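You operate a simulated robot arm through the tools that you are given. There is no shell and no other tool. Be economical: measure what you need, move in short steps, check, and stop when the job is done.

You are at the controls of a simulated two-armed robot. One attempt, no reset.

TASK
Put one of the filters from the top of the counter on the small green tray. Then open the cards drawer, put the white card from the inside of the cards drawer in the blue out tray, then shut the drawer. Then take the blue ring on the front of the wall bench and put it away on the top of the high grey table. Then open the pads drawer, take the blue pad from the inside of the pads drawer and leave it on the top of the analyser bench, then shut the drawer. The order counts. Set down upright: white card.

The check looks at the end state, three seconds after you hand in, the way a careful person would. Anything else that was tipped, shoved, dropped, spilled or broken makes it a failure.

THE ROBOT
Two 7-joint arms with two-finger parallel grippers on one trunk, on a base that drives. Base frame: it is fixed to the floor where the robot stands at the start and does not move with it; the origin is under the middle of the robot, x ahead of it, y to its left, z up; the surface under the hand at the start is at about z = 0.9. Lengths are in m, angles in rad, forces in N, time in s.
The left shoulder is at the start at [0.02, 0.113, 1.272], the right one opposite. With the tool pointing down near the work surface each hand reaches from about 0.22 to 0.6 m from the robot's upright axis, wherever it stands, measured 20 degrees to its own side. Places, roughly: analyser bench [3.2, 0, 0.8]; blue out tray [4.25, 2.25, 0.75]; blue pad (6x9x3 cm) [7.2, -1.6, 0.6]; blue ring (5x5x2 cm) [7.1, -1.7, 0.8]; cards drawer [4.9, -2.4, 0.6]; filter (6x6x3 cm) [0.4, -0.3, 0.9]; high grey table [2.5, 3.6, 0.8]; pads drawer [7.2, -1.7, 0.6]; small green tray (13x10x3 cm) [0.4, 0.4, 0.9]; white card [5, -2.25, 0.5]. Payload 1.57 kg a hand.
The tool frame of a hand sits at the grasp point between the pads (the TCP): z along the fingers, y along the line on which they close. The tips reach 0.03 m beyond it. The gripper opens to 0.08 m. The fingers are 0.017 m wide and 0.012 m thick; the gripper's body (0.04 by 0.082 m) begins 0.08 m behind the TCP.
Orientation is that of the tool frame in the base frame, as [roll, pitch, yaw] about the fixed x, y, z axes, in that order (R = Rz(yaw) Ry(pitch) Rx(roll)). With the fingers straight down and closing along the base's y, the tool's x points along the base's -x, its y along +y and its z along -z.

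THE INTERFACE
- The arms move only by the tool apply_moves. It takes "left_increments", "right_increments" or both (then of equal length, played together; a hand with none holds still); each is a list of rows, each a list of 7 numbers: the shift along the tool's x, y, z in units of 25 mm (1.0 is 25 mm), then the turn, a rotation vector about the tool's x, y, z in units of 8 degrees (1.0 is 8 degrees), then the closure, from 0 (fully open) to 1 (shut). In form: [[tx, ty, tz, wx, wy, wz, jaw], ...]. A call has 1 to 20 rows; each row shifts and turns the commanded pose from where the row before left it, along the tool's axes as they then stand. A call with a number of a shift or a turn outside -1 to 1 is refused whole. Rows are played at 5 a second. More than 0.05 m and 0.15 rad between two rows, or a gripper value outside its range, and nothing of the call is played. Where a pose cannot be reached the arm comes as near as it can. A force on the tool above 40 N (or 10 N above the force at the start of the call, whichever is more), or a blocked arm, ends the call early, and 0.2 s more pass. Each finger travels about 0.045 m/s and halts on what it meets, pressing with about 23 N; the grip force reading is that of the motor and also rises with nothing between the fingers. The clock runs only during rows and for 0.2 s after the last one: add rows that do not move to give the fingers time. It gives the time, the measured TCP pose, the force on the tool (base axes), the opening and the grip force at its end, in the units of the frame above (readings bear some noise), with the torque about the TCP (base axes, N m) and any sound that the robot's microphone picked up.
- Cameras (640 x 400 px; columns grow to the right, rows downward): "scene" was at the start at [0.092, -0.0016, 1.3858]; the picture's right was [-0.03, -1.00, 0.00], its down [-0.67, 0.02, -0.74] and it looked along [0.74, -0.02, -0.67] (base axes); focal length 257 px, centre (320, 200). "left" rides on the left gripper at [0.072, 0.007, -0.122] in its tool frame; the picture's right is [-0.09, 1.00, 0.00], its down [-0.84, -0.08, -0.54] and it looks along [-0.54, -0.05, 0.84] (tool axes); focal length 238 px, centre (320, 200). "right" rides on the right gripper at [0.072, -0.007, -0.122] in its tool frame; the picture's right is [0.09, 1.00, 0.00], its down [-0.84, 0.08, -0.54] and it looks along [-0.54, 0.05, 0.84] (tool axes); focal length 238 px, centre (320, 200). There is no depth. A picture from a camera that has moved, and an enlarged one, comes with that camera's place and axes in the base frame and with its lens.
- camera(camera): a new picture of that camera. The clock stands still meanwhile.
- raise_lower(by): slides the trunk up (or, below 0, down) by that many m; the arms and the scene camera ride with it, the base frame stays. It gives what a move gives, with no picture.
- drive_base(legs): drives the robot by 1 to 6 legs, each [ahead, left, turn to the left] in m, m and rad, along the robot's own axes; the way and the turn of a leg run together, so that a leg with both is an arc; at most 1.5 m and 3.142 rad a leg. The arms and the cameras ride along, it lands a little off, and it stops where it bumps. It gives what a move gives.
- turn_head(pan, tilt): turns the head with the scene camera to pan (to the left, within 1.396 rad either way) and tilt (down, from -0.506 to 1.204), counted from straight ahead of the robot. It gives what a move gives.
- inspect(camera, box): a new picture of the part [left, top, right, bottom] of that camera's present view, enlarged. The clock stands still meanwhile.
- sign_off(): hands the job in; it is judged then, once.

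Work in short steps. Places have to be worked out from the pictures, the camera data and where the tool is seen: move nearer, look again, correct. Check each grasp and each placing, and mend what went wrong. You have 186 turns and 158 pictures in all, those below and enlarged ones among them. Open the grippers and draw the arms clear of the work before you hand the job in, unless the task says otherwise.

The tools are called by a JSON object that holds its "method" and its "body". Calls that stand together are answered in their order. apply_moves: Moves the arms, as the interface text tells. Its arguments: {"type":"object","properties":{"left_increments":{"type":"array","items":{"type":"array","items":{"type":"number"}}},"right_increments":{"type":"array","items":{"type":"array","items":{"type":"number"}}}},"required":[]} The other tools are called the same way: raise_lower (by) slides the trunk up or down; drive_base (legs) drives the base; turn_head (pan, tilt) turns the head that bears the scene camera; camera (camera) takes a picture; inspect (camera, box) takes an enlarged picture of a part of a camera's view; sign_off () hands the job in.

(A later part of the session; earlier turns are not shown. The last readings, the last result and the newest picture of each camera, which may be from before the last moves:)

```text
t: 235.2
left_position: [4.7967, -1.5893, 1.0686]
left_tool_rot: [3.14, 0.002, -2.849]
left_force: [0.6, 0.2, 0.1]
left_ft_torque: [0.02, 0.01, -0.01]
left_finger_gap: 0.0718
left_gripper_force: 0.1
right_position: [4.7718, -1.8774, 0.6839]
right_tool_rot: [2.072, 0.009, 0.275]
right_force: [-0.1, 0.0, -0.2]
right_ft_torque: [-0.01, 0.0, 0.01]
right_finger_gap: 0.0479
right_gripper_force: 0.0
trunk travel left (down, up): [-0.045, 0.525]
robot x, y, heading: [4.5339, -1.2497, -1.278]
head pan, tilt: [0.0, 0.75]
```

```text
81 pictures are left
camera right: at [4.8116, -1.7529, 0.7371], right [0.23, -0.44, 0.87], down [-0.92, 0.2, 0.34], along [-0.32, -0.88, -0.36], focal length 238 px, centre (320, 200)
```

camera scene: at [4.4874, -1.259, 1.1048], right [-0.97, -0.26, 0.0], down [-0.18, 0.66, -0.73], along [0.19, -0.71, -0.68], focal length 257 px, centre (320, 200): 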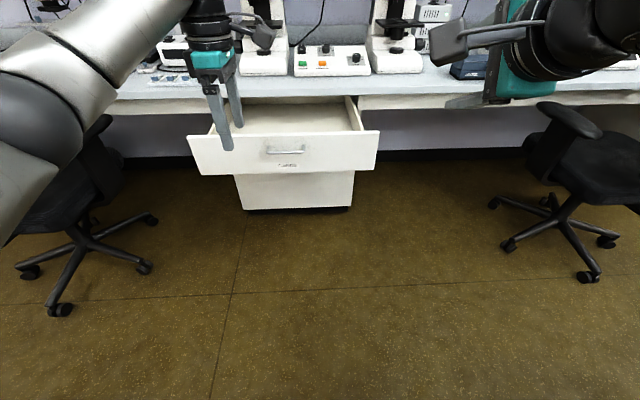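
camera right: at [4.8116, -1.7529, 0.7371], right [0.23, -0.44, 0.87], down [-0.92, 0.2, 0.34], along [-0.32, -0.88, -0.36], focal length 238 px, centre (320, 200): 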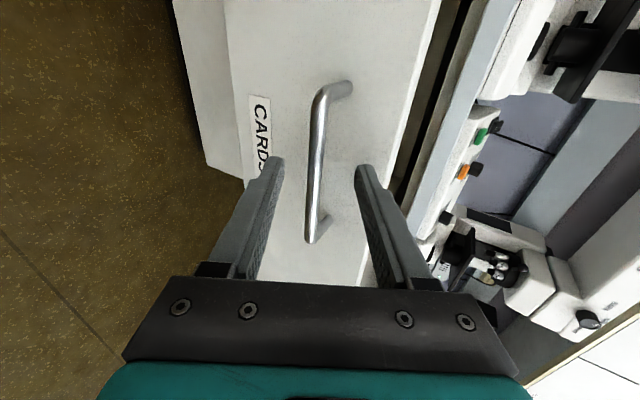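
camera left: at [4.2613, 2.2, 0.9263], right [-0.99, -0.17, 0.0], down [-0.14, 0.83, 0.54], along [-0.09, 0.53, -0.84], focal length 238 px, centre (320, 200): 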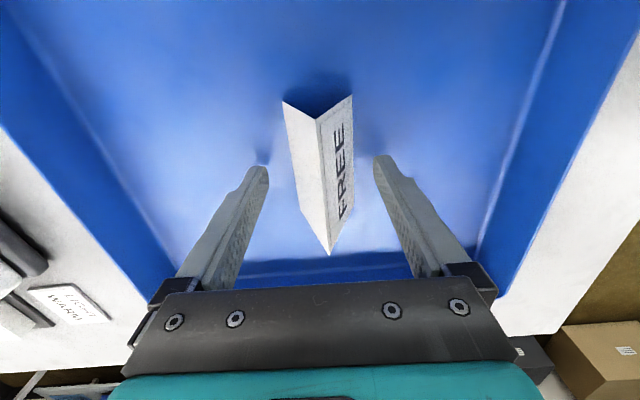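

The bar is between the fingers now. I close on it.

{"method": "apply_moves", "body": {"right_increments": [[0, -0.15, 0, 0, 0, 0, 0.6], [0, 0, 0, 0, 0, 0, 0.8], [0, 0, 0, 0, 0, 0, 1], [0, 0, 0, 0, 0, 0, 1], [0, 0, 0, 0, 0, 0, 1]]}}

{"method": "drive_base", "body": {"legs": [[0.27, 0, 0]]}}

{"method": "camera", "body": {"camera": "scene"}}

{"method": "camera", "body": {"camera": "right"}}

```text
t: 236.4
left_position: [4.7958, -1.5887, 1.0694]
left_tool_rot: [-3.141, -0.001, -2.848]
left_force: [1.2, 0.2, 0.4]
left_ft_torque: [-0.01, 0.01, -0.02]
left_finger_gap: 0.0722
left_gripper_force: 0.0
right_position: [4.7715, -1.8762, 0.6807]
right_tool_rot: [2.074, 0.012, 0.273]
right_force: [0.3, -0.6, 0.1]
right_ft_torque: [-0.15, 0.33, 0.24]
right_finger_gap: 0.0098
right_gripper_force: 27.5
trunk travel left (down, up): [-0.045, 0.525]
robot x, y, heading: [4.5339, -1.2488, -1.278]
head pan, tilt: [0.0, 0.75]
```

```text
t: 238.2
left_position: [4.8708, -1.8407, 1.0685]
left_tool_rot: [-3.14, -0.001, -2.852]
left_force: [-0.6, 0.5, 0.3]
left_ft_torque: [-0.04, 0.01, 0.03]
left_finger_gap: 0.0719
left_gripper_force: 0.2
right_position: [4.8515, -2.1244, 0.6817]
right_tool_rot: [2.075, 0.006, 0.286]
right_force: [19.1, 8.7, -0.5]
right_ft_torque: [-0.1, 0.29, 0.26]
right_finger_gap: 0.0097
right_gripper_force: 28.0
trunk travel left (down, up): [-0.045, 0.525]
robot x, y, heading: [4.6062, -1.4998, -1.282]
head pan, tilt: [0.0, 0.75]
```

```text
80 pictures are left
camera scene: at [4.6316, -1.5883, 1.1047], right [-0.96, -0.29, 0.0], down [-0.2, 0.65, -0.73], along [0.21, -0.7, -0.68], focal length 257 px, centre (320, 200)
```

scene: 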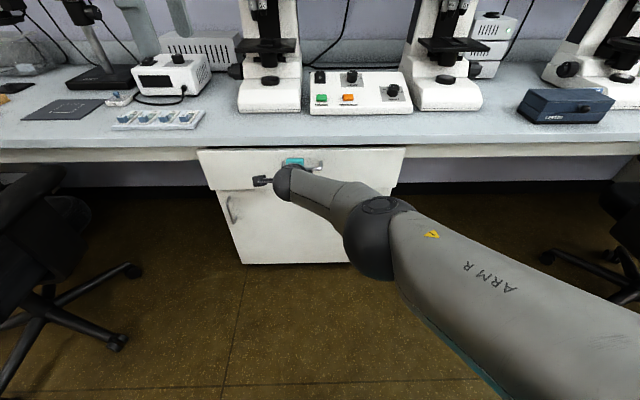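

```text
79 pictures are left
camera right: at [4.8904, -1.9986, 0.7345], right [0.23, -0.43, 0.87], down [-0.92, 0.19, 0.33], along [-0.31, -0.88, -0.36], focal length 238 px, centre (320, 200)
```

right: 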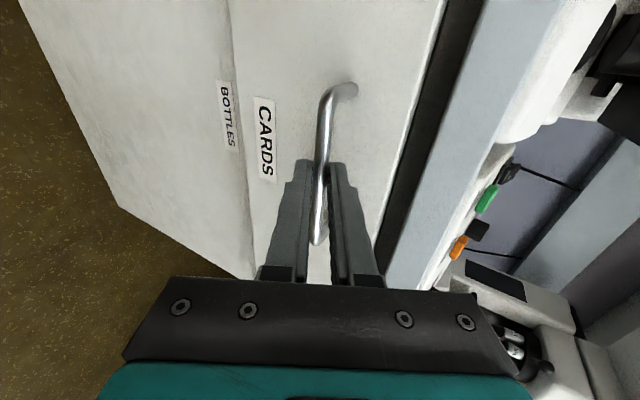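

About 3.5 cm still open. I push the rest.

{"method": "drive_base", "body": {"legs": [[0.045, 0, 0]]}}

{"method": "camera", "body": {"camera": "scene"}}

```text
t: 239.2
left_position: [4.8842, -1.8838, 1.0688]
left_tool_rot: [3.14, 0.002, -2.851]
left_force: [0.1, -0.8, -0.2]
left_ft_torque: [-0.03, 0.02, 0.01]
left_finger_gap: 0.0721
left_gripper_force: 0.1
right_position: [4.8664, -2.1628, 0.6739]
right_tool_rot: [2.084, 0.0, 0.29]
right_force: [7.1, 7.6, -25.3]
right_ft_torque: [0.02, 0.17, 0.36]
right_finger_gap: 0.0099
right_gripper_force: 28.2
trunk travel left (down, up): [-0.045, 0.525]
robot x, y, heading: [4.6192, -1.5438, -1.276]
head pan, tilt: [0.0, 0.75]
```

```text
78 pictures are left
camera scene: at [4.6443, -1.6322, 1.1043], right [-0.96, -0.29, 0.0], down [-0.2, 0.65, -0.73], along [0.21, -0.7, -0.68], focal length 257 px, centre (320, 200)
```

scene: 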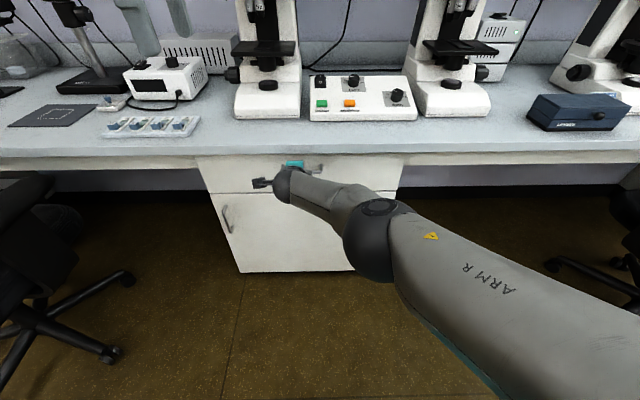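

The drawer is shut again (TCP as at first grasp). I release and back the hand off straight.

{"method": "apply_moves", "body": {"right_increments": [[0, 0, 0, 0, 0, 0, 0.7], [0, 0, 0, 0, 0, 0, 0.5], [0, 0, -0.3, 0, 0, 0, 0.5], [0, 0, -0.8, 0, 0, 0, 0.4], [0, 0, -0.8, 0, 0, 0, 0.4], [0, 0, -0.8, 0, 0, 0, 0.4], [0, 0, 0, 0, 0, 0, 0.4]]}}

{"method": "camera", "body": {"camera": "right"}}

```text
t: 240.8
left_position: [4.8831, -1.8829, 1.0693]
left_tool_rot: [3.141, -0.003, -2.85]
left_force: [-0.3, -0.5, 0.9]
left_ft_torque: [0.04, 0.02, 0.05]
left_finger_gap: 0.072
left_gripper_force: 0.0
right_position: [4.8476, -2.1084, 0.7107]
right_tool_rot: [2.084, 0.002, 0.287]
right_force: [-0.2, 0.6, -0.6]
right_ft_torque: [0.0, 0.0, 0.0]
right_finger_gap: 0.048
right_gripper_force: 0.0
trunk travel left (down, up): [-0.045, 0.525]
robot x, y, heading: [4.6202, -1.5441, -1.28]
head pan, tilt: [0.0, 0.75]
```

```text
77 pictures are left
camera right: at [4.8853, -1.9827, 0.765], right [0.23, -0.44, 0.87], down [-0.93, 0.18, 0.33], along [-0.3, -0.88, -0.37], focal length 238 px, centre (320, 200)
```

right: 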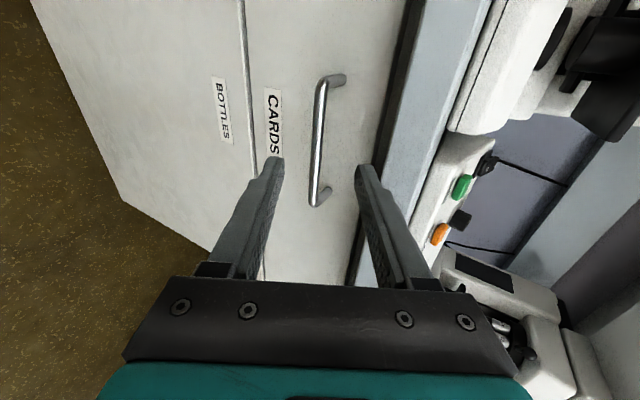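

Drawer shut flush. I raise the right hand and the trunk, back off and turn to face along the aisle toward the far bench.

{"method": "apply_moves", "body": {"right_increments": [[-0.5, 0.5, -0.9, 0, 0, 0, 0.4], [-0.5, 0.5, -0.9, 0, 0, 0, 0.4], [-0.5, 0.5, -0.9, 0, 0, 0, 0.4], [-0.5, 0.5, -0.9, 0, 0, 0, 0.4], [-0.5, 0.5, -0.9, 0, 0, 0, 0.4], [-0.5, 0.5, -0.9, 0, 0, 0, 0.4], [-0.5, 0.5, -0.9, 0, 0, 0, 0.4], [0, 0, 0, 0, 0, 0, 0.4]]}}

{"method": "raise_lower", "body": {"by": 0.25}}

{"method": "drive_base", "body": {"legs": [[-0.2, 0, 0], [0, 0, 1.57]]}}

{"method": "turn_head", "body": {"pan": 0.0, "tilt": 0.45}}

{"method": "camera", "body": {"camera": "scene"}}

```text
t: 242.6
left_position: [4.8828, -1.883, 1.0694]
left_tool_rot: [3.141, 0.0, -2.851]
left_force: [-0.6, -0.3, -0.2]
left_ft_torque: [0.02, -0.06, 0.03]
left_finger_gap: 0.0718
left_gripper_force: 0.1
right_position: [4.7359, -2.0395, 0.8624]
right_tool_rot: [2.086, -0.001, 0.291]
right_force: [0.3, 0.0, -0.7]
right_ft_torque: [-0.03, -0.01, 0.01]
right_finger_gap: 0.0476
right_gripper_force: 0.0
trunk travel left (down, up): [-0.045, 0.525]
robot x, y, heading: [4.6207, -1.5408, -1.28]
head pan, tilt: [0.0, 0.75]
```

```text
t: 245.1
left_position: [4.8832, -1.8828, 1.3194]
left_tool_rot: [3.14, 0.0, -2.849]
left_force: [0.6, -0.8, -0.1]
left_ft_torque: [0.02, -0.02, 0.0]
left_finger_gap: 0.0722
left_gripper_force: 0.1
right_position: [4.7378, -2.0401, 1.1124]
right_tool_rot: [2.087, -0.001, 0.29]
right_force: [-0.6, -0.1, -0.6]
right_ft_torque: [0.02, 0.0, 0.02]
right_finger_gap: 0.048
right_gripper_force: 0.0
trunk travel left (down, up): [-0.295, 0.275]
robot x, y, heading: [4.6179, -1.5438, -1.275]
head pan, tilt: [0.0, 0.75]
```

```text
t: 250.5
left_position: [4.9077, -1.0954, 1.3195]
left_tool_rot: [3.141, 0.001, -1.299]
left_force: [-0.2, -0.1, 0.0]
left_ft_torque: [-0.02, -0.01, -0.02]
left_finger_gap: 0.072
left_gripper_force: 0.1
right_position: [5.0614, -1.2457, 1.1131]
right_tool_rot: [2.085, -0.001, 1.84]
right_force: [-0.3, -0.1, 0.3]
right_ft_torque: [0.03, 0.0, -0.01]
right_finger_gap: 0.048
right_gripper_force: 0.2
trunk travel left (down, up): [-0.295, 0.275]
robot x, y, heading: [4.56, -1.3569, 0.274]
head pan, tilt: [0.0, 0.75]
```

```text
t: 251.3
left_position: [4.9076, -1.0962, 1.3195]
left_tool_rot: [-3.142, 0.0, -1.299]
left_force: [0.1, 0.1, 0.2]
left_ft_torque: [0.01, 0.0, -0.01]
left_finger_gap: 0.0717
left_gripper_force: 0.1
right_position: [5.0619, -1.2446, 1.112]
right_tool_rot: [2.084, -0.003, 1.841]
right_force: [0.4, 0.4, 0.6]
right_ft_torque: [0.01, 0.0, -0.01]
right_finger_gap: 0.0479
right_gripper_force: 0.0
trunk travel left (down, up): [-0.295, 0.275]
robot x, y, heading: [4.5616, -1.3572, 0.27]
head pan, tilt: [0.0, 0.45]
```

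```text
76 pictures are left
camera scene: at [4.6584, -1.327, 1.3811], right [0.27, -0.96, 0.0], down [-0.42, -0.12, -0.9], along [0.87, 0.24, -0.44], focal length 257 px, centre (320, 200)
```

scene: 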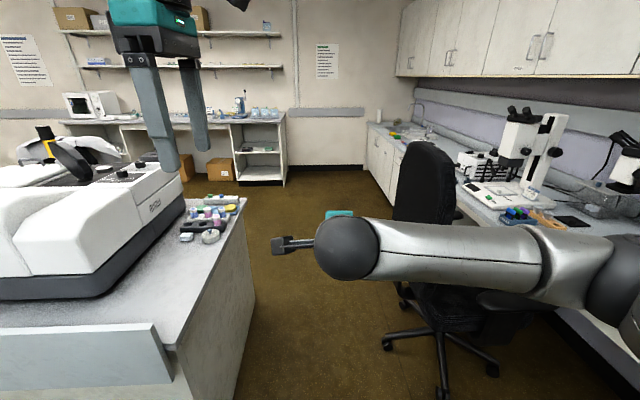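

The gap is about 0.72 m, but my right elbow is near chair-back height. I raise the trunk 0.25 m so the arms clear it, then drive through slightly to the right.

{"method": "raise_lower", "body": {"by": 0.25}}

{"method": "drive_base", "body": {"legs": [[0, -0.03, 0.025], [1.4, 0, 0]]}}

{"method": "turn_head", "body": {"pan": -0.4, "tilt": 0.6}}

{"method": "camera", "body": {"camera": "scene"}}

```text
t: 253.9
left_position: [4.9082, -1.0964, 1.5686]
left_tool_rot: [3.139, 0.001, -1.299]
left_force: [0.1, -0.2, -0.7]
left_ft_torque: [0.0, 0.0, -0.02]
left_finger_gap: 0.072
left_gripper_force: 0.1
right_position: [5.0614, -1.244, 1.3622]
right_tool_rot: [2.086, 0.0, 1.842]
right_force: [0.9, -0.1, -0.3]
right_ft_torque: [-0.04, -0.02, 0.01]
right_finger_gap: 0.0483
right_gripper_force: 0.1
trunk travel left (down, up): [-0.545, 0.025]
robot x, y, heading: [4.5626, -1.3551, 0.272]
head pan, tilt: [0.0, 0.45]
```

```text
t: 261.2
left_position: [6.2411, -0.7151, 1.5697]
left_tool_rot: [-3.142, -0.002, -1.281]
left_force: [-0.4, 0.3, 0.3]
left_ft_torque: [0.02, -0.01, 0.0]
left_finger_gap: 0.0717
left_gripper_force: 0.1
right_position: [6.3972, -0.8631, 1.3637]
right_tool_rot: [2.084, -0.001, 1.858]
right_force: [0.6, 0.0, 0.1]
right_ft_torque: [0.0, 0.0, -0.03]
right_finger_gap: 0.0481
right_gripper_force: 0.1
trunk travel left (down, up): [-0.545, 0.025]
robot x, y, heading: [5.9019, -0.9849, 0.29]
head pan, tilt: [0.0, 0.45]
```

```text
t: 262.1
left_position: [6.2417, -0.7167, 1.5701]
left_tool_rot: [-3.141, 0.0, -1.282]
left_force: [0.7, 0.7, 0.7]
left_ft_torque: [-0.03, -0.03, 0.03]
left_finger_gap: 0.0722
left_gripper_force: 0.1
right_position: [6.3974, -0.8618, 1.3627]
right_tool_rot: [2.085, -0.001, 1.859]
right_force: [0.4, 0.5, -0.2]
right_ft_torque: [0.0, -0.02, 0.03]
right_finger_gap: 0.0479
right_gripper_force: 0.0
trunk travel left (down, up): [-0.545, 0.025]
robot x, y, heading: [5.9028, -0.9848, 0.288]
head pan, tilt: [-0.4, 0.6]
```

```text
75 pictures are left
camera scene: at [5.9961, -0.9875, 1.6176], right [-0.11, -0.99, 0.0], down [-0.56, 0.06, -0.83], along [0.82, -0.09, -0.56], focal length 257 px, centre (320, 200)
```

scene: 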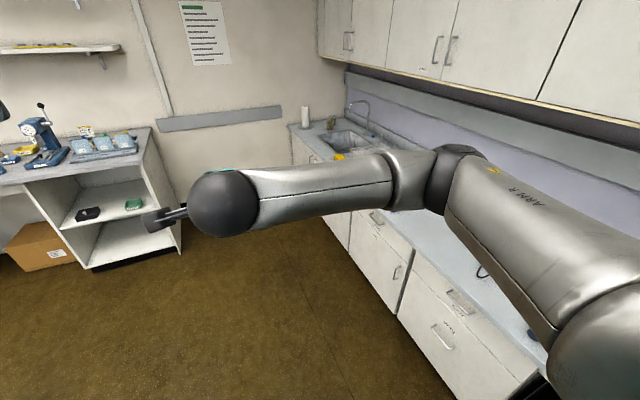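

Clear past the chair. I drive 0.9 m on and turn to face the bench by the pads drawer.

{"method": "drive_base", "body": {"legs": [[0.9, 0, 0], [0, 0, -1.57]]}}

{"method": "turn_head", "body": {"pan": 0.0, "tilt": 0.8}}

{"method": "camera", "body": {"camera": "scene"}}

```text
t: 270.8
left_position: [7.0603, -1.0408, 1.5695]
left_tool_rot: [-3.141, 0.0, -2.83]
left_force: [-0.4, 0.1, 0.9]
left_ft_torque: [-0.02, -0.02, -0.02]
left_finger_gap: 0.0722
left_gripper_force: 0.1
right_position: [6.9169, -1.1998, 1.3615]
right_tool_rot: [2.085, -0.001, 0.309]
right_force: [0.1, 0.2, 0.3]
right_ft_torque: [0.04, 0.0, -0.02]
right_finger_gap: 0.0479
right_gripper_force: 0.0
trunk travel left (down, up): [-0.545, 0.025]
robot x, y, heading: [6.7855, -0.7043, -1.256]
head pan, tilt: [-0.4, 0.6]
```

```text
t: 271.7
left_position: [7.0604, -1.0409, 1.5699]
left_tool_rot: [3.141, 0.001, -2.83]
left_force: [-0.4, -1.0, 0.0]
left_ft_torque: [0.01, 0.0, 0.03]
left_finger_gap: 0.0719
left_gripper_force: 0.1
right_position: [6.9182, -1.2003, 1.3628]
right_tool_rot: [2.085, -0.002, 0.31]
right_force: [-0.1, 0.3, 0.4]
right_ft_torque: [-0.01, 0.0, 0.0]
right_finger_gap: 0.0482
right_gripper_force: 0.1
trunk travel left (down, up): [-0.545, 0.025]
robot x, y, heading: [6.7924, -0.7034, -1.257]
head pan, tilt: [0.0, 0.799]
```

```text
74 pictures are left
camera scene: at [6.8145, -0.7911, 1.6008], right [-0.95, -0.3, 0.0], down [-0.22, 0.68, -0.7], along [0.21, -0.66, -0.72], focal length 257 px, centre (320, 200)
```

scene: 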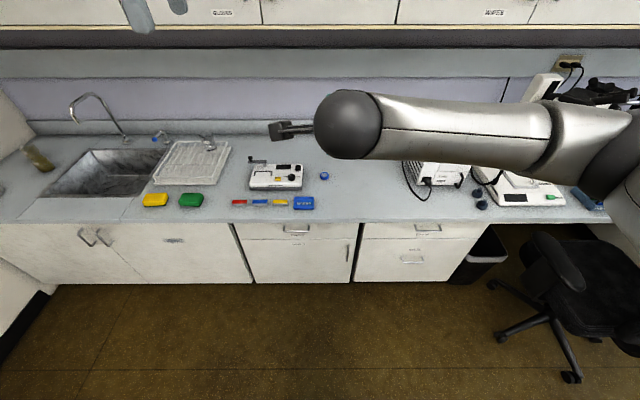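

{"method": "inspect", "body": {"camera": "scene", "box": [130, 140, 370, 290]}}

{"method": "inspect", "body": {"camera": "scene", "box": [330, 140, 530, 290]}}

```text
2.67 times, centred on (250, 215) of scene
camera zoom: at [6.8145, -0.7911, 1.6008], right [-0.95, -0.3, 0.0], down [-0.22, 0.68, -0.7], along [0.21, -0.66, -0.72], focal length 684 px, centre (507, 160)
```

zoom: 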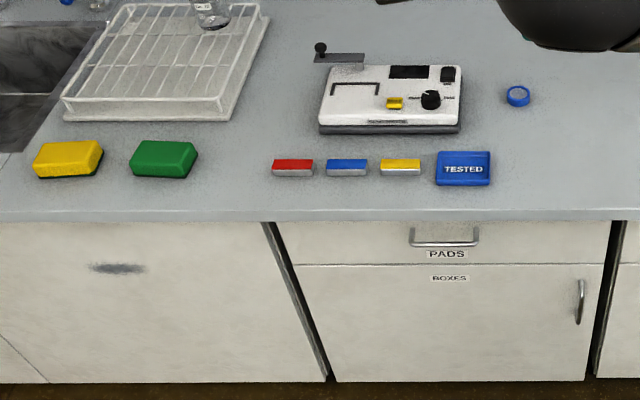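

```text
2.67 times, centred on (430, 215) of scene
camera zoom: at [6.8145, -0.7911, 1.6008], right [-0.95, -0.3, 0.0], down [-0.22, 0.68, -0.7], along [0.21, -0.66, -0.72], focal length 684 px, centre (27, 160)
```

zoom: 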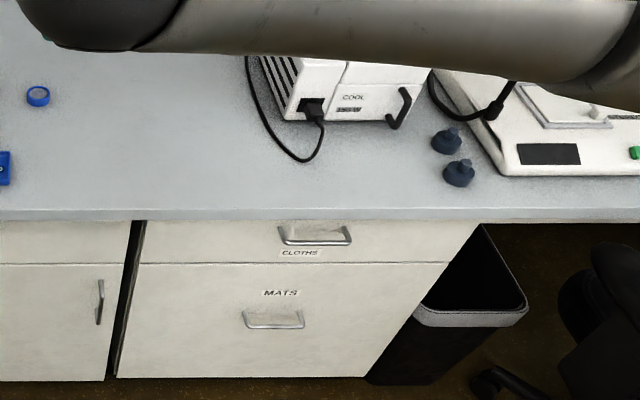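

The blue ring is at about [7.093, -1.727], straight ahead; the PADS drawer is just left of it. I swing the right hand aside, lower the trunk, and drive closer to take the ring with the left hand.

{"method": "apply_moves", "body": {"right_increments": [[-1, 0, -0.4, 0, 0, 0, 0.4], [-1, 0, -0.4, 0, 0, 0, 0.4], [-1, 0, -0.4, 0, 0, 0, 0.4], [-1, 0, -0.4, 0, 0, 0, 0.4], [-1, 0, -0.4, 0, 0, 0, 0.4], [-1, 0, -0.4, 0, 0, 0, 0.4], [-1, 0, -0.4, 0, 0, 0, 0.4], [-1, 0, -0.4, 0, 0, 0, 0.4], [0, 0, 0, 0, 0, 0, 0.4]]}}

{"method": "raise_lower", "body": {"by": -0.36}}

{"method": "drive_base", "body": {"legs": [[0.3, -0.1, -0.015]]}}

{"method": "camera", "body": {"camera": "scene"}}

{"method": "camera", "body": {"camera": "left"}}

```text
t: 273.7
left_position: [7.0615, -1.0424, 1.5686]
left_tool_rot: [3.14, 0.0, -2.83]
left_force: [-1.3, 0.2, 0.5]
left_ft_torque: [0.01, 0.01, 0.0]
left_finger_gap: 0.0722
left_gripper_force: 0.1
right_position: [6.7057, -1.1944, 1.4037]
right_tool_rot: [2.084, 0.001, 0.31]
right_force: [-0.4, 0.0, -0.2]
right_ft_torque: [0.02, -0.03, 0.0]
right_finger_gap: 0.0479
right_gripper_force: 0.0
trunk travel left (down, up): [-0.545, 0.025]
robot x, y, heading: [6.7875, -0.7072, -1.261]
head pan, tilt: [0.0, 0.799]
```

```text
t: 277.2
left_position: [7.0606, -1.041, 1.2092]
left_tool_rot: [3.141, 0.001, -2.832]
left_force: [-1.0, 0.3, 0.5]
left_ft_torque: [0.0, -0.03, 0.0]
left_finger_gap: 0.072
left_gripper_force: 0.0
right_position: [6.7053, -1.1936, 1.0437]
right_tool_rot: [2.083, 0.0, 0.309]
right_force: [-1.2, -0.3, -0.2]
right_ft_torque: [0.0, 0.02, 0.01]
right_finger_gap: 0.0482
right_gripper_force: 0.1
trunk travel left (down, up): [-0.185, 0.385]
robot x, y, heading: [6.7862, -0.7073, -1.262]
head pan, tilt: [0.0, 0.799]
```

```text
t: 279.3
left_position: [7.046, -1.3562, 1.2087]
left_tool_rot: [3.14, 0.0, -2.845]
left_force: [-1.3, 0.7, 0.0]
left_ft_torque: [0.02, -0.01, -0.03]
left_finger_gap: 0.0719
left_gripper_force: 0.0
right_position: [6.6891, -1.5065, 1.0437]
right_tool_rot: [2.085, -0.003, 0.296]
right_force: [-0.1, 0.0, -1.2]
right_ft_torque: [0.02, 0.03, 0.0]
right_finger_gap: 0.048
right_gripper_force: 0.0
trunk travel left (down, up): [-0.185, 0.385]
robot x, y, heading: [6.7755, -1.0197, -1.268]
head pan, tilt: [0.0, 0.799]
```

```text
71 pictures are left
camera scene: at [6.8024, -1.1055, 1.2407], right [-0.96, -0.29, 0.0], down [-0.21, 0.69, -0.7], along [0.2, -0.67, -0.72], focal length 257 px, centre (320, 200)
```

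scene: 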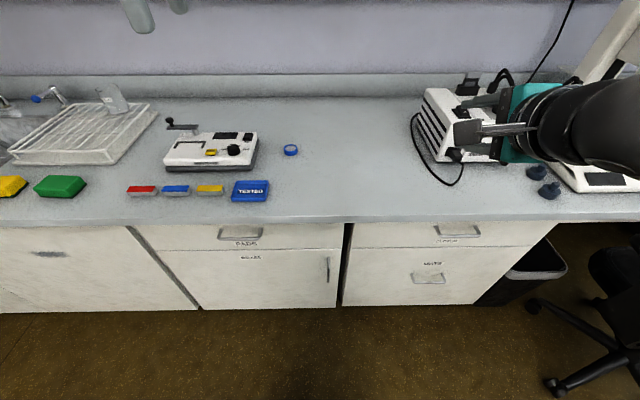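

```text
70 pictures are left
camera left: at [6.9734, -1.3732, 1.3308], right [-0.2, 0.98, 0.0], down [0.82, 0.17, 0.54], along [0.53, 0.11, -0.84], focal length 238 px, centre (320, 200)
```

left: 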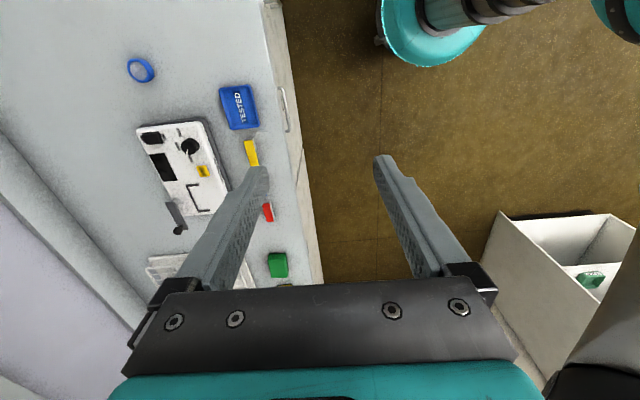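

Both views agree: ring at [7.09, -1.737]. I drive 0.22 m closer and bring the left hand above it.

{"method": "drive_base", "body": {"legs": [[0.22, 0, 0]]}}

{"method": "apply_moves", "body": {"left_increments": [[0.48, -1, 0, 0, 0, 0, 0.1], [0.48, -1, 0, 0, 0, 0, 0.1], [0.48, -1, 0, 0, 0, 0, 0.1], [0.48, -1, 0, 0, 0, 0, 0.1], [0.48, -1, 0, 0, 0, 0, 0.1], [0.48, -1, 0, 0, 0, 0, 0.1], [0, 0, 1, 0, 0, 0, 0.1], [0, 0, 1, 0, 0, 0, 0.1], [0, 0, 1, 0, 0, 0, 0.1], [0, 0, 1, 0, 0, 0, 0.1], [0, 0, 1, 0, 0, 0, 0.1], [0, 0, 1, 0, 0, 0, 0.1], [0, 0, 1, 0, 0, 0, 0.1], [0, 0, 1, 0, 0, 0, 0.1], [0, 0, 1, 0, 0, 0, 0.1], [0, 0, 1, 0, 0, 0, 0.1], [0, 0, 1, 0, 0, 0, 0.1], [0, 0, 0, 0, 0, 0, 0.1]]}}

{"method": "camera", "body": {"camera": "left"}}

{"method": "camera", "body": {"camera": "scene"}}

```text
t: 281.0
left_position: [7.1096, -1.5679, 1.2089]
left_tool_rot: [3.14, 0.0, -2.846]
left_force: [1.0, -0.5, -0.3]
left_ft_torque: [0.06, 0.01, -0.02]
left_finger_gap: 0.072
left_gripper_force: 0.2
right_position: [6.7509, -1.7165, 1.0425]
right_tool_rot: [2.086, -0.002, 0.295]
right_force: [-0.3, 0.3, 0.5]
right_ft_torque: [-0.03, 0.02, -0.03]
right_finger_gap: 0.0479
right_gripper_force: 0.1
trunk travel left (down, up): [-0.185, 0.385]
robot x, y, heading: [6.8402, -1.2279, -1.274]
head pan, tilt: [0.0, 0.799]
```

```text
t: 284.8
left_position: [7.08, -1.6798, 0.9202]
left_tool_rot: [-3.14, -0.001, -2.846]
left_force: [0.6, -0.7, -0.3]
left_ft_torque: [0.02, -0.01, -0.01]
left_finger_gap: 0.0719
left_gripper_force: 0.1
left hand out of reach, approached as far as the arm can: row 4, 5, 6
right_position: [6.7511, -1.7151, 1.0443]
right_tool_rot: [2.084, -0.001, 0.293]
right_force: [1.2, 0.4, 0.6]
right_ft_torque: [0.0, -0.02, 0.01]
right_finger_gap: 0.0482
right_gripper_force: 0.1
trunk travel left (down, up): [-0.185, 0.385]
robot x, y, heading: [6.8378, -1.2274, -1.272]
head pan, tilt: [0.0, 0.799]
```

```text
69 pictures are left
camera left: at [7.0091, -1.6942, 1.0427], right [-0.2, 0.98, 0.0], down [0.82, 0.17, 0.54], along [0.53, 0.11, -0.84], focal length 238 px, centre (320, 200)
```

left: 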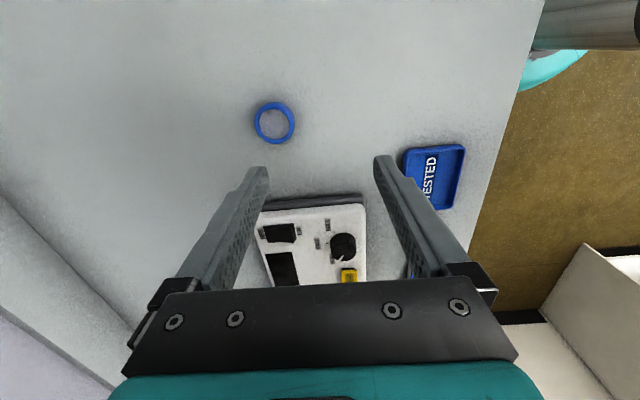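

```text
68 pictures are left
camera scene: at [6.8663, -1.3145, 1.2408], right [-0.96, -0.29, 0.0], down [-0.21, 0.69, -0.7], along [0.2, -0.67, -0.72], focal length 257 px, centre (320, 200)
```

scene: 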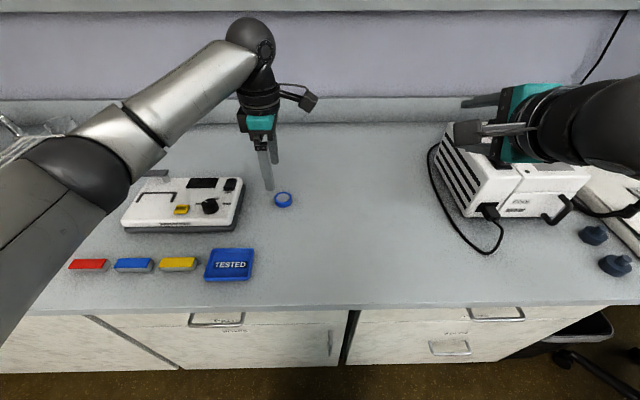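

The ring is 5 cm further than the hand can reach; I drive 5 cm closer and lower over it.

{"method": "drive_base", "body": {"legs": [[0.052, 0, 0]]}}

{"method": "apply_moves", "body": {"left_increments": [[0.15, 0, 1, 0, 0, 0, 0.1], [0, 0, 0.8, 0, 0, 0, 0.1], [0, 0, 0.6, 0, 0, 0, 0.1], [0, 0, 0.6, 0, 0, 0, 0.1], [0, 0, 0, 0, 0, 0, 0.1]]}}

{"method": "camera", "body": {"camera": "left"}}

```text
t: 285.7
left_position: [7.097, -1.7287, 0.9213]
left_tool_rot: [3.139, 0.0, -2.846]
left_force: [0.3, 0.1, -0.5]
left_ft_torque: [0.02, -0.04, -0.03]
left_finger_gap: 0.0719
left_gripper_force: 0.1
right_position: [6.7663, -1.7659, 1.0435]
right_tool_rot: [2.085, -0.001, 0.295]
right_force: [1.0, 0.0, -0.4]
right_ft_torque: [0.0, -0.01, 0.03]
right_finger_gap: 0.0479
right_gripper_force: 0.1
trunk travel left (down, up): [-0.185, 0.385]
robot x, y, heading: [6.8527, -1.2781, -1.274]
head pan, tilt: [0.0, 0.799]
```

```text
t: 286.9
left_position: [7.0935, -1.7275, 0.845]
left_tool_rot: [-3.14, 0.001, -2.846]
left_force: [0.1, -0.9, 0.6]
left_ft_torque: [-0.04, 0.02, 0.0]
left_finger_gap: 0.0719
left_gripper_force: 0.1
right_position: [6.7658, -1.7641, 1.0441]
right_tool_rot: [2.086, -0.002, 0.296]
right_force: [-0.4, 0.2, 0.2]
right_ft_torque: [0.01, -0.04, 0.02]
right_finger_gap: 0.0478
right_gripper_force: 0.0
trunk travel left (down, up): [-0.185, 0.385]
robot x, y, heading: [6.8571, -1.2783, -1.281]
head pan, tilt: [0.0, 0.799]
```

```text
67 pictures are left
camera left: at [7.0213, -1.7425, 0.9672], right [-0.2, 0.98, 0.0], down [0.82, 0.17, 0.54], along [0.53, 0.11, -0.84], focal length 238 px, centre (320, 200)
```

left: 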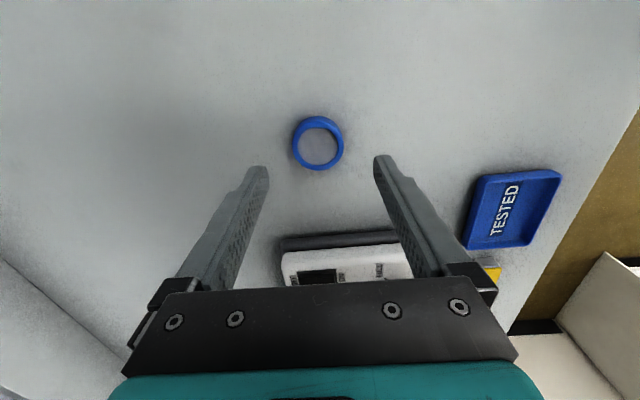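

Ring centred between the fingers. I lower until the tips are just above the bench.

{"method": "apply_moves", "body": {"left_increments": [[0, 0, 0.8, 0, 0, 0, 0.1], [0, 0, 0.7, 0, 0, 0, 0.1], [0, 0, 0.4, 0, 0, 0, 0.1], [0, 0, 0.2, 0, 0, 0, 0.1], [0, 0, 0.1, 0, 0, 0, 0.1], [0, 0, 0, 0, 0, 0, 0.1]]}}

{"method": "camera", "body": {"camera": "left"}}

```text
t: 288.3
left_position: [7.0929, -1.7286, 0.7898]
left_tool_rot: [-3.141, 0.001, -2.845]
left_force: [1.4, -0.4, -0.6]
left_ft_torque: [-0.01, 0.03, -0.04]
left_finger_gap: 0.0721
left_gripper_force: 0.1
right_position: [6.7658, -1.7644, 1.0429]
right_tool_rot: [2.084, -0.001, 0.296]
right_force: [0.2, -0.2, 0.4]
right_ft_torque: [0.0, -0.01, 0.02]
right_finger_gap: 0.048
right_gripper_force: 0.1
trunk travel left (down, up): [-0.185, 0.385]
robot x, y, heading: [6.8568, -1.2802, -1.281]
head pan, tilt: [0.0, 0.799]
```

```text
66 pictures are left
camera left: at [7.0211, -1.7438, 0.9118], right [-0.2, 0.98, 0.0], down [0.82, 0.17, 0.54], along [0.53, 0.11, -0.84], focal length 238 px, centre (320, 200)
```

left: 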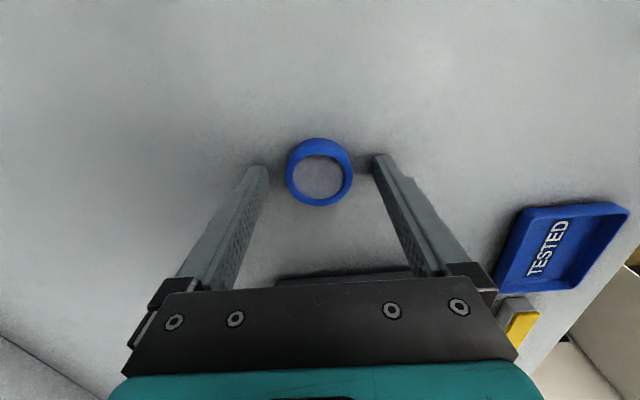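

The ring is between the fingers just above the bench; close.

{"method": "apply_moves", "body": {"left_increments": [[0, 0, 0.1, 0, 0, 0, 0.3], [0, 0, 0, 0, 0, 0, 0.6], [0, 0, 0, 0, 0, 0, 0.8], [0, 0, 0, 0, 0, 0, 1], [0, 0, 0, 0, 0, 0, 1], [0, 0, -0.5, 0, 0, 0, 1], [0, 0, -0.8, 0, 0, 0, 1], [0, 0, -0.8, 0, 0, 0, 1], [0, 0, 0, 0, 0, 0, 1]]}}

{"method": "camera", "body": {"camera": "left"}}

```text
t: 290.3
left_position: [7.0928, -1.7279, 0.8429]
left_tool_rot: [3.14, 0.0, -2.846]
left_force: [0.8, 0.0, 0.1]
left_ft_torque: [0.02, 0.0, 0.02]
left_finger_gap: 0.0423
left_gripper_force: 22.9
right_position: [6.7658, -1.7646, 1.0442]
right_tool_rot: [2.084, -0.003, 0.296]
right_force: [-0.1, -0.3, 0.3]
right_ft_torque: [-0.01, -0.01, 0.01]
right_finger_gap: 0.0481
right_gripper_force: 0.1
trunk travel left (down, up): [-0.185, 0.385]
robot x, y, heading: [6.8544, -1.2788, -1.274]
head pan, tilt: [0.0, 0.799]
```

```text
65 pictures are left
camera left: at [7.0203, -1.7425, 0.964], right [-0.2, 0.98, 0.0], down [0.82, 0.17, 0.54], along [0.53, 0.11, -0.84], focal length 238 px, centre (320, 200)
```

left: 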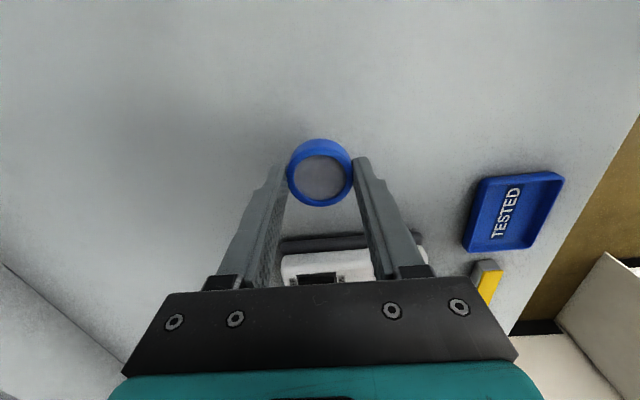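

Ring held (42 mm). I lift it, back out from under the cupboards, raise the trunk, and turn to head back along the aisle.

{"method": "apply_moves", "body": {"left_increments": [[0, 0, -1, 0, 0, 0, 1], [0, 0, -1, 0, 0, 0, 1], [0, 0, -1, 0, 0, 0, 1], [0, 0, -1, 0, 0, 0, 1], [0, 0, -1, 0, 0, 0, 1], [0, 0, -1, 0, 0, 0, 1], [0, 0, 0, 0, 0, 0, 1]]}}

{"method": "drive_base", "body": {"legs": [[-0.6, 0, 0]]}}

{"method": "raise_lower", "body": {"by": 0.36}}

{"method": "drive_base", "body": {"legs": [[0, 0, -1.57]]}}

{"method": "turn_head", "body": {"pan": 0.0, "tilt": 0.45}}

{"method": "camera", "body": {"camera": "scene"}}

```text
t: 291.9
left_position: [7.0933, -1.7306, 0.9914]
left_tool_rot: [-3.141, -0.001, -2.848]
left_force: [-0.1, -0.2, -1.2]
left_ft_torque: [0.03, 0.0, 0.03]
left_finger_gap: 0.0421
left_gripper_force: 22.9
right_position: [6.766, -1.7643, 1.0428]
right_tool_rot: [2.085, 0.0, 0.296]
right_force: [0.5, -0.3, 0.2]
right_ft_torque: [0.02, 0.0, 0.02]
right_finger_gap: 0.0481
right_gripper_force: 0.2
trunk travel left (down, up): [-0.185, 0.385]
robot x, y, heading: [6.8583, -1.2743, -1.268]
head pan, tilt: [0.0, 0.799]
```

```text
t: 295.3
left_position: [6.9155, -1.152, 0.9914]
left_tool_rot: [-3.14, 0.0, -2.85]
left_force: [0.4, -0.3, -0.1]
left_ft_torque: [-0.03, 0.03, -0.01]
left_finger_gap: 0.042
left_gripper_force: 23.3
right_position: [6.5886, -1.1862, 1.0434]
right_tool_rot: [2.084, 0.0, 0.292]
right_force: [1.0, 1.0, -0.4]
right_ft_torque: [0.01, 0.01, -0.02]
right_finger_gap: 0.048
right_gripper_force: 0.0
trunk travel left (down, up): [-0.185, 0.385]
robot x, y, heading: [6.6853, -0.6982, -1.277]
head pan, tilt: [0.0, 0.799]
```

```text
t: 298.8
left_position: [6.9153, -1.1528, 1.3532]
left_tool_rot: [-3.141, 0.0, -2.848]
left_force: [-0.4, 1.0, -1.0]
left_ft_torque: [0.01, 0.01, 0.03]
left_finger_gap: 0.0422
left_gripper_force: 22.7
right_position: [6.5888, -1.1854, 1.4032]
right_tool_rot: [2.085, -0.002, 0.29]
right_force: [-0.1, 0.2, 0.0]
right_ft_torque: [0.01, 0.01, 0.02]
right_finger_gap: 0.0477
right_gripper_force: 0.0
trunk travel left (down, up): [-0.545, 0.025]
robot x, y, heading: [6.6797, -0.6988, -1.277]
head pan, tilt: [0.0, 0.799]
```

```text
t: 303.0
left_position: [6.2277, -0.9357, 1.3516]
left_tool_rot: [3.141, -0.001, 1.869]
left_force: [0.8, -0.2, -0.5]
left_ft_torque: [0.0, 0.0, 0.0]
left_finger_gap: 0.0419
left_gripper_force: 22.6
right_position: [6.1929, -0.6098, 1.4046]
right_tool_rot: [2.084, -0.003, -1.271]
right_force: [0.6, -0.3, -0.1]
right_ft_torque: [0.05, -0.02, 0.01]
right_finger_gap: 0.0481
right_gripper_force: 0.1
trunk travel left (down, up): [-0.545, 0.025]
robot x, y, heading: [6.6817, -0.6982, -2.842]
head pan, tilt: [0.0, 0.799]
```

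```text
t: 303.9
left_position: [6.2299, -0.9367, 1.3516]
left_tool_rot: [-3.14, 0.0, 1.869]
left_force: [0.4, 0.0, -0.3]
left_ft_torque: [0.0, 0.01, 0.03]
left_finger_gap: 0.0418
left_gripper_force: 22.8
right_position: [6.1924, -0.6103, 1.403]
right_tool_rot: [2.083, -0.004, -1.272]
right_force: [0.1, -0.1, 0.2]
right_ft_torque: [-0.02, 0.0, 0.02]
right_finger_gap: 0.0483
right_gripper_force: 0.1
trunk travel left (down, up): [-0.545, 0.025]
robot x, y, heading: [6.6761, -0.6965, -2.842]
head pan, tilt: [0.0, 0.45]
```

```text
64 pictures are left
camera scene: at [6.5819, -0.728, 1.6311], right [-0.3, 0.96, 0.0], down [0.42, 0.13, -0.9], along [-0.86, -0.27, -0.44], focal length 257 px, centre (320, 200)
```

scene: 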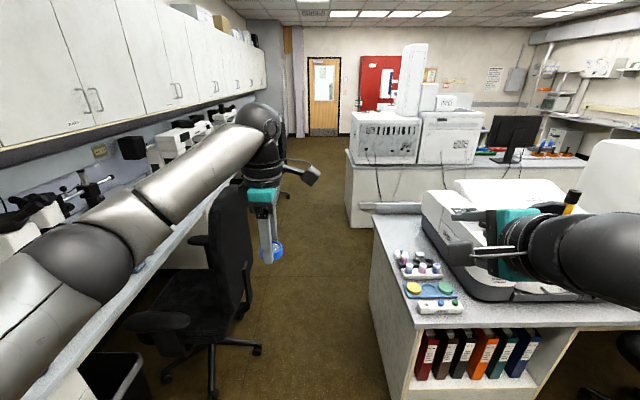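

The gap is clear between chair and island. I drive through, then turn right to face up the central aisle.

{"method": "drive_base", "body": {"legs": [[1.3, 0.03, 0], [0.95, 0, 0], [0, 0, -1.57]]}}

{"method": "camera", "body": {"camera": "scene"}}

```text
t: 318.8
left_position: [4.3495, -0.9081, 1.3514]
left_tool_rot: [3.142, 0.0, 0.243]
left_force: [-0.2, 0.1, 0.0]
left_ft_torque: [0.01, -0.01, -0.01]
left_finger_gap: 0.0419
left_gripper_force: 22.6
right_position: [4.6779, -0.8904, 1.4029]
right_tool_rot: [2.083, 0.0, -2.9]
right_force: [-0.4, -0.1, 0.5]
right_ft_torque: [-0.02, -0.01, 0.0]
right_finger_gap: 0.048
right_gripper_force: 0.1
trunk travel left (down, up): [-0.545, 0.025]
robot x, y, heading: [4.5632, -1.3712, 1.816]
head pan, tilt: [0.0, 0.45]
```

```text
63 pictures are left
camera scene: at [4.5371, -1.2735, 1.6312], right [0.97, 0.24, 0.0], down [0.11, -0.42, -0.9], along [-0.22, 0.87, -0.44], focal length 257 px, centre (320, 200)
```

scene: 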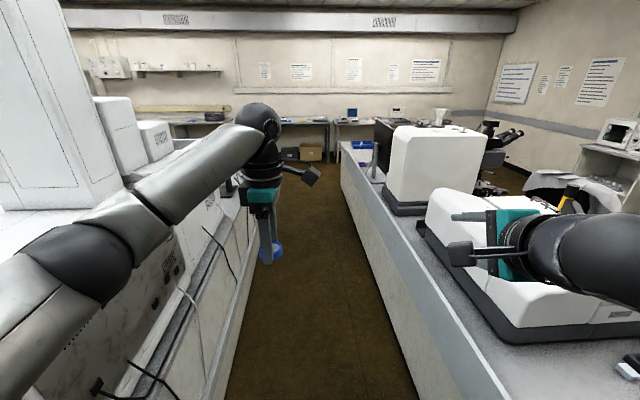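

I correct the heading, shift slightly left and drive 1.9 m up the aisle, then re-check.

{"method": "drive_base", "body": {"legs": [[0, 0.04, 0.055], [1.0, 0, 0], [0.9, 0, 0]]}}

{"method": "camera", "body": {"camera": "scene"}}

```text
t: 328.7
left_position: [3.7004, 0.8585, 1.3521]
left_tool_rot: [-3.141, -0.001, 0.303]
left_force: [-0.4, 0.1, -0.3]
left_ft_torque: [0.0, -0.02, -0.01]
left_finger_gap: 0.0418
left_gripper_force: 23.1
right_position: [4.0277, 0.8954, 1.4037]
right_tool_rot: [2.085, 0.0, -2.841]
right_force: [0.0, 0.7, 0.1]
right_ft_torque: [0.01, -0.01, 0.01]
right_finger_gap: 0.0479
right_gripper_force: 0.0
trunk travel left (down, up): [-0.545, 0.025]
robot x, y, heading: [3.9415, 0.4091, 1.881]
head pan, tilt: [0.0, 0.45]
```

```text
62 pictures are left
camera scene: at [3.9092, 0.5052, 1.6311], right [0.95, 0.3, 0.0], down [0.13, -0.42, -0.9], along [-0.27, 0.86, -0.44], focal length 257 px, centre (320, 200)
```

scene: 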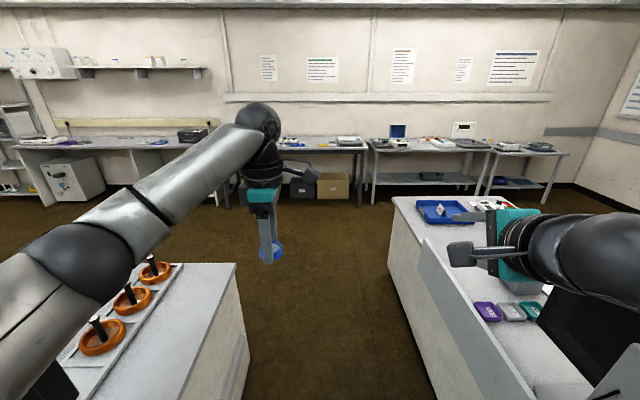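

The aisle opens ahead; the high grey table should be the dark-topped one at centre. I drive out and diagonally toward it.

{"method": "drive_base", "body": {"legs": [[1.4, 0, -0.01], [0.95, 0.4, 0]]}}

{"method": "turn_head", "body": {"pan": 0.0, "tilt": 0.6}}

{"method": "camera", "body": {"camera": "scene"}}

```text
t: 340.5
left_position: [2.7258, 3.0094, 1.3521]
left_tool_rot: [3.141, 0.001, 0.245]
left_force: [1.5, 0.7, 0.3]
left_ft_torque: [0.0, 0.01, -0.01]
left_finger_gap: 0.0418
left_gripper_force: 22.4
right_position: [3.0535, 3.0286, 1.4039]
right_tool_rot: [2.083, -0.001, -2.897]
right_force: [0.1, 0.0, 0.8]
right_ft_torque: [-0.01, 0.0, -0.01]
right_finger_gap: 0.0479
right_gripper_force: 0.1
trunk travel left (down, up): [-0.545, 0.025]
robot x, y, heading: [2.9376, 2.5504, 1.82]
head pan, tilt: [0.0, 0.45]
```

```text
t: 341.2
left_position: [2.726, 3.0093, 1.3507]
left_tool_rot: [3.14, 0.001, 0.245]
left_force: [0.1, -0.7, 0.0]
left_ft_torque: [0.02, -0.02, -0.02]
left_finger_gap: 0.0421
left_gripper_force: 23.3
right_position: [3.0543, 3.0266, 1.4027]
right_tool_rot: [2.084, -0.001, -2.897]
right_force: [-0.3, -0.3, 0.2]
right_ft_torque: [-0.03, 0.01, 0.01]
right_finger_gap: 0.048
right_gripper_force: 0.0
trunk travel left (down, up): [-0.545, 0.025]
robot x, y, heading: [2.9388, 2.5488, 1.819]
head pan, tilt: [0.0, 0.6]
```

```text
61 pictures are left
camera scene: at [2.9135, 2.6409, 1.6177], right [0.97, 0.24, 0.0], down [0.14, -0.55, -0.83], along [-0.2, 0.8, -0.56], focal length 257 px, centre (320, 200)
```

scene: 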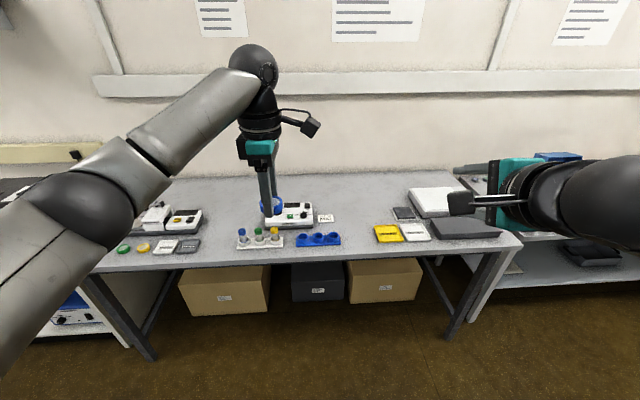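

This grey table with legs matches the given place. A free spot lies between the blue rack and the yellow notes, around [2.85, 3.6]. I square up, lower the trunk and drive closer.

{"method": "drive_base", "body": {"legs": [[0, 0, 0.05], [0.46, -0.27, 0]]}}

{"method": "raise_lower", "body": {"by": -0.28}}

{"method": "turn_head", "body": {"pan": 0.0, "tilt": 0.75}}

{"method": "camera", "body": {"camera": "scene"}}

{"method": "camera", "body": {"camera": "left"}}

```text
t: 344.7
left_position: [2.8187, 3.5126, 1.3512]
left_tool_rot: [3.14, -0.001, 0.302]
left_force: [-0.6, 0.3, 0.6]
left_ft_torque: [0.02, 0.01, 0.01]
left_finger_gap: 0.042
left_gripper_force: 23.5
right_position: [3.1459, 3.5497, 1.4017]
right_tool_rot: [2.083, -0.002, -2.84]
right_force: [0.0, 0.1, 0.2]
right_ft_torque: [0.01, 0.04, 0.0]
right_finger_gap: 0.0479
right_gripper_force: 0.1
trunk travel left (down, up): [-0.545, 0.025]
robot x, y, heading: [3.0577, 3.0604, 1.879]
head pan, tilt: [0.0, 0.6]
```

```text
t: 347.5
left_position: [2.8206, 3.5128, 1.0714]
left_tool_rot: [-3.14, 0.0, 0.301]
left_force: [0.3, -0.9, 0.0]
left_ft_torque: [0.03, -0.01, 0.0]
left_finger_gap: 0.0424
left_gripper_force: 23.4
right_position: [3.1472, 3.548, 1.125]
right_tool_rot: [2.084, -0.001, -2.839]
right_force: [0.2, -0.1, 0.3]
right_ft_torque: [0.0, 0.0, -0.03]
right_finger_gap: 0.048
right_gripper_force: 0.0
trunk travel left (down, up): [-0.265, 0.305]
robot x, y, heading: [3.0607, 3.0622, 1.877]
head pan, tilt: [0.0, 0.6]
```

```text
t: 348.2
left_position: [2.8204, 3.5126, 1.0709]
left_tool_rot: [-3.141, 0.0, 0.301]
left_force: [-0.1, 0.5, 0.4]
left_ft_torque: [0.02, 0.01, -0.02]
left_finger_gap: 0.042
left_gripper_force: 23.2
right_position: [3.1457, 3.5499, 1.1235]
right_tool_rot: [2.083, -0.002, -2.839]
right_force: [-0.7, 0.8, -0.8]
right_ft_torque: [-0.02, 0.0, 0.01]
right_finger_gap: 0.0479
right_gripper_force: 0.0
trunk travel left (down, up): [-0.265, 0.305]
robot x, y, heading: [3.0578, 3.059, 1.874]
head pan, tilt: [0.0, 0.75]
```

```text
60 pictures are left
camera scene: at [3.0305, 3.1502, 1.3248], right [0.95, 0.3, 0.0], down [0.2, -0.65, -0.73], along [-0.22, 0.7, -0.68], focal length 257 px, centre (320, 200)
```

scene: 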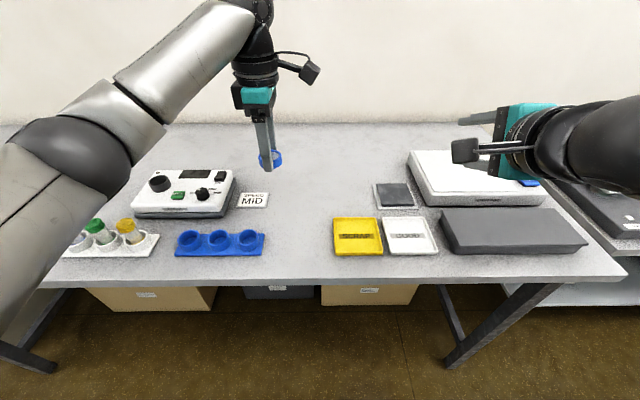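

```text
59 pictures are left
camera left: at [2.8893, 3.5277, 1.1932], right [0.21, -0.98, 0.0], down [-0.82, -0.17, 0.54], along [-0.53, -0.11, -0.84], focal length 238 px, centre (320, 200)
```

left: 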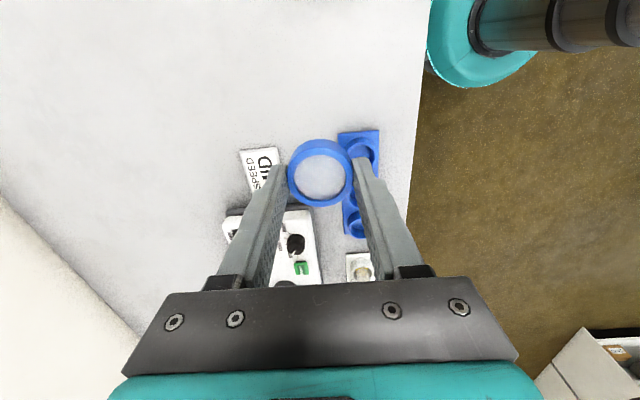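

A wide free area lies between rack and yellow tray; the table top seems at z≈0.83-0.84. I move over the spot and lower to 0.92.

{"method": "apply_moves", "body": {"left_increments": [[0.7, -0.7, 0, 0, 0, 0, 1], [0.7, -0.7, 0, 0, 0, 0, 1], [0.7, -0.6, 0, 0, 0, 0, 1], [0, 0, 1, 0, 0, 0, 1], [0, 0, 1, 0, 0, 0, 1], [0, 0, 1, 0, 0, 0, 1], [0, 0, 1, 0, 0, 0, 1], [0, 0, 1, 0, 0, 0, 1], [0, 0, 1, 0, 0, 0, 1], [0, 0, 0, 0, 0, 0, 1]]}}

{"method": "camera", "body": {"camera": "scene"}}

```text
t: 350.4
left_position: [2.8564, 3.5769, 0.9235]
left_tool_rot: [3.14, 0.0, 0.301]
left_force: [0.4, 0.6, -0.4]
left_ft_torque: [-0.02, 0.0, -0.03]
left_finger_gap: 0.0417
left_gripper_force: 23.5
right_position: [3.146, 3.5482, 1.124]
right_tool_rot: [2.084, -0.002, -2.84]
right_force: [-0.3, 0.0, 0.1]
right_ft_torque: [-0.03, 0.04, 0.02]
right_finger_gap: 0.048
right_gripper_force: 0.0
trunk travel left (down, up): [-0.265, 0.305]
robot x, y, heading: [3.058, 3.065, 1.874]
head pan, tilt: [0.0, 0.75]
```

```text
58 pictures are left
camera scene: at [3.0305, 3.1502, 1.3247], right [0.95, 0.3, 0.0], down [0.2, -0.65, -0.73], along [-0.22, 0.7, -0.68], focal length 257 px, centre (320, 200)
```

scene: 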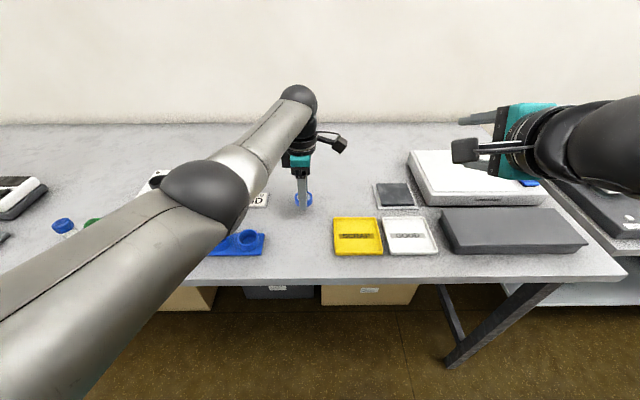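

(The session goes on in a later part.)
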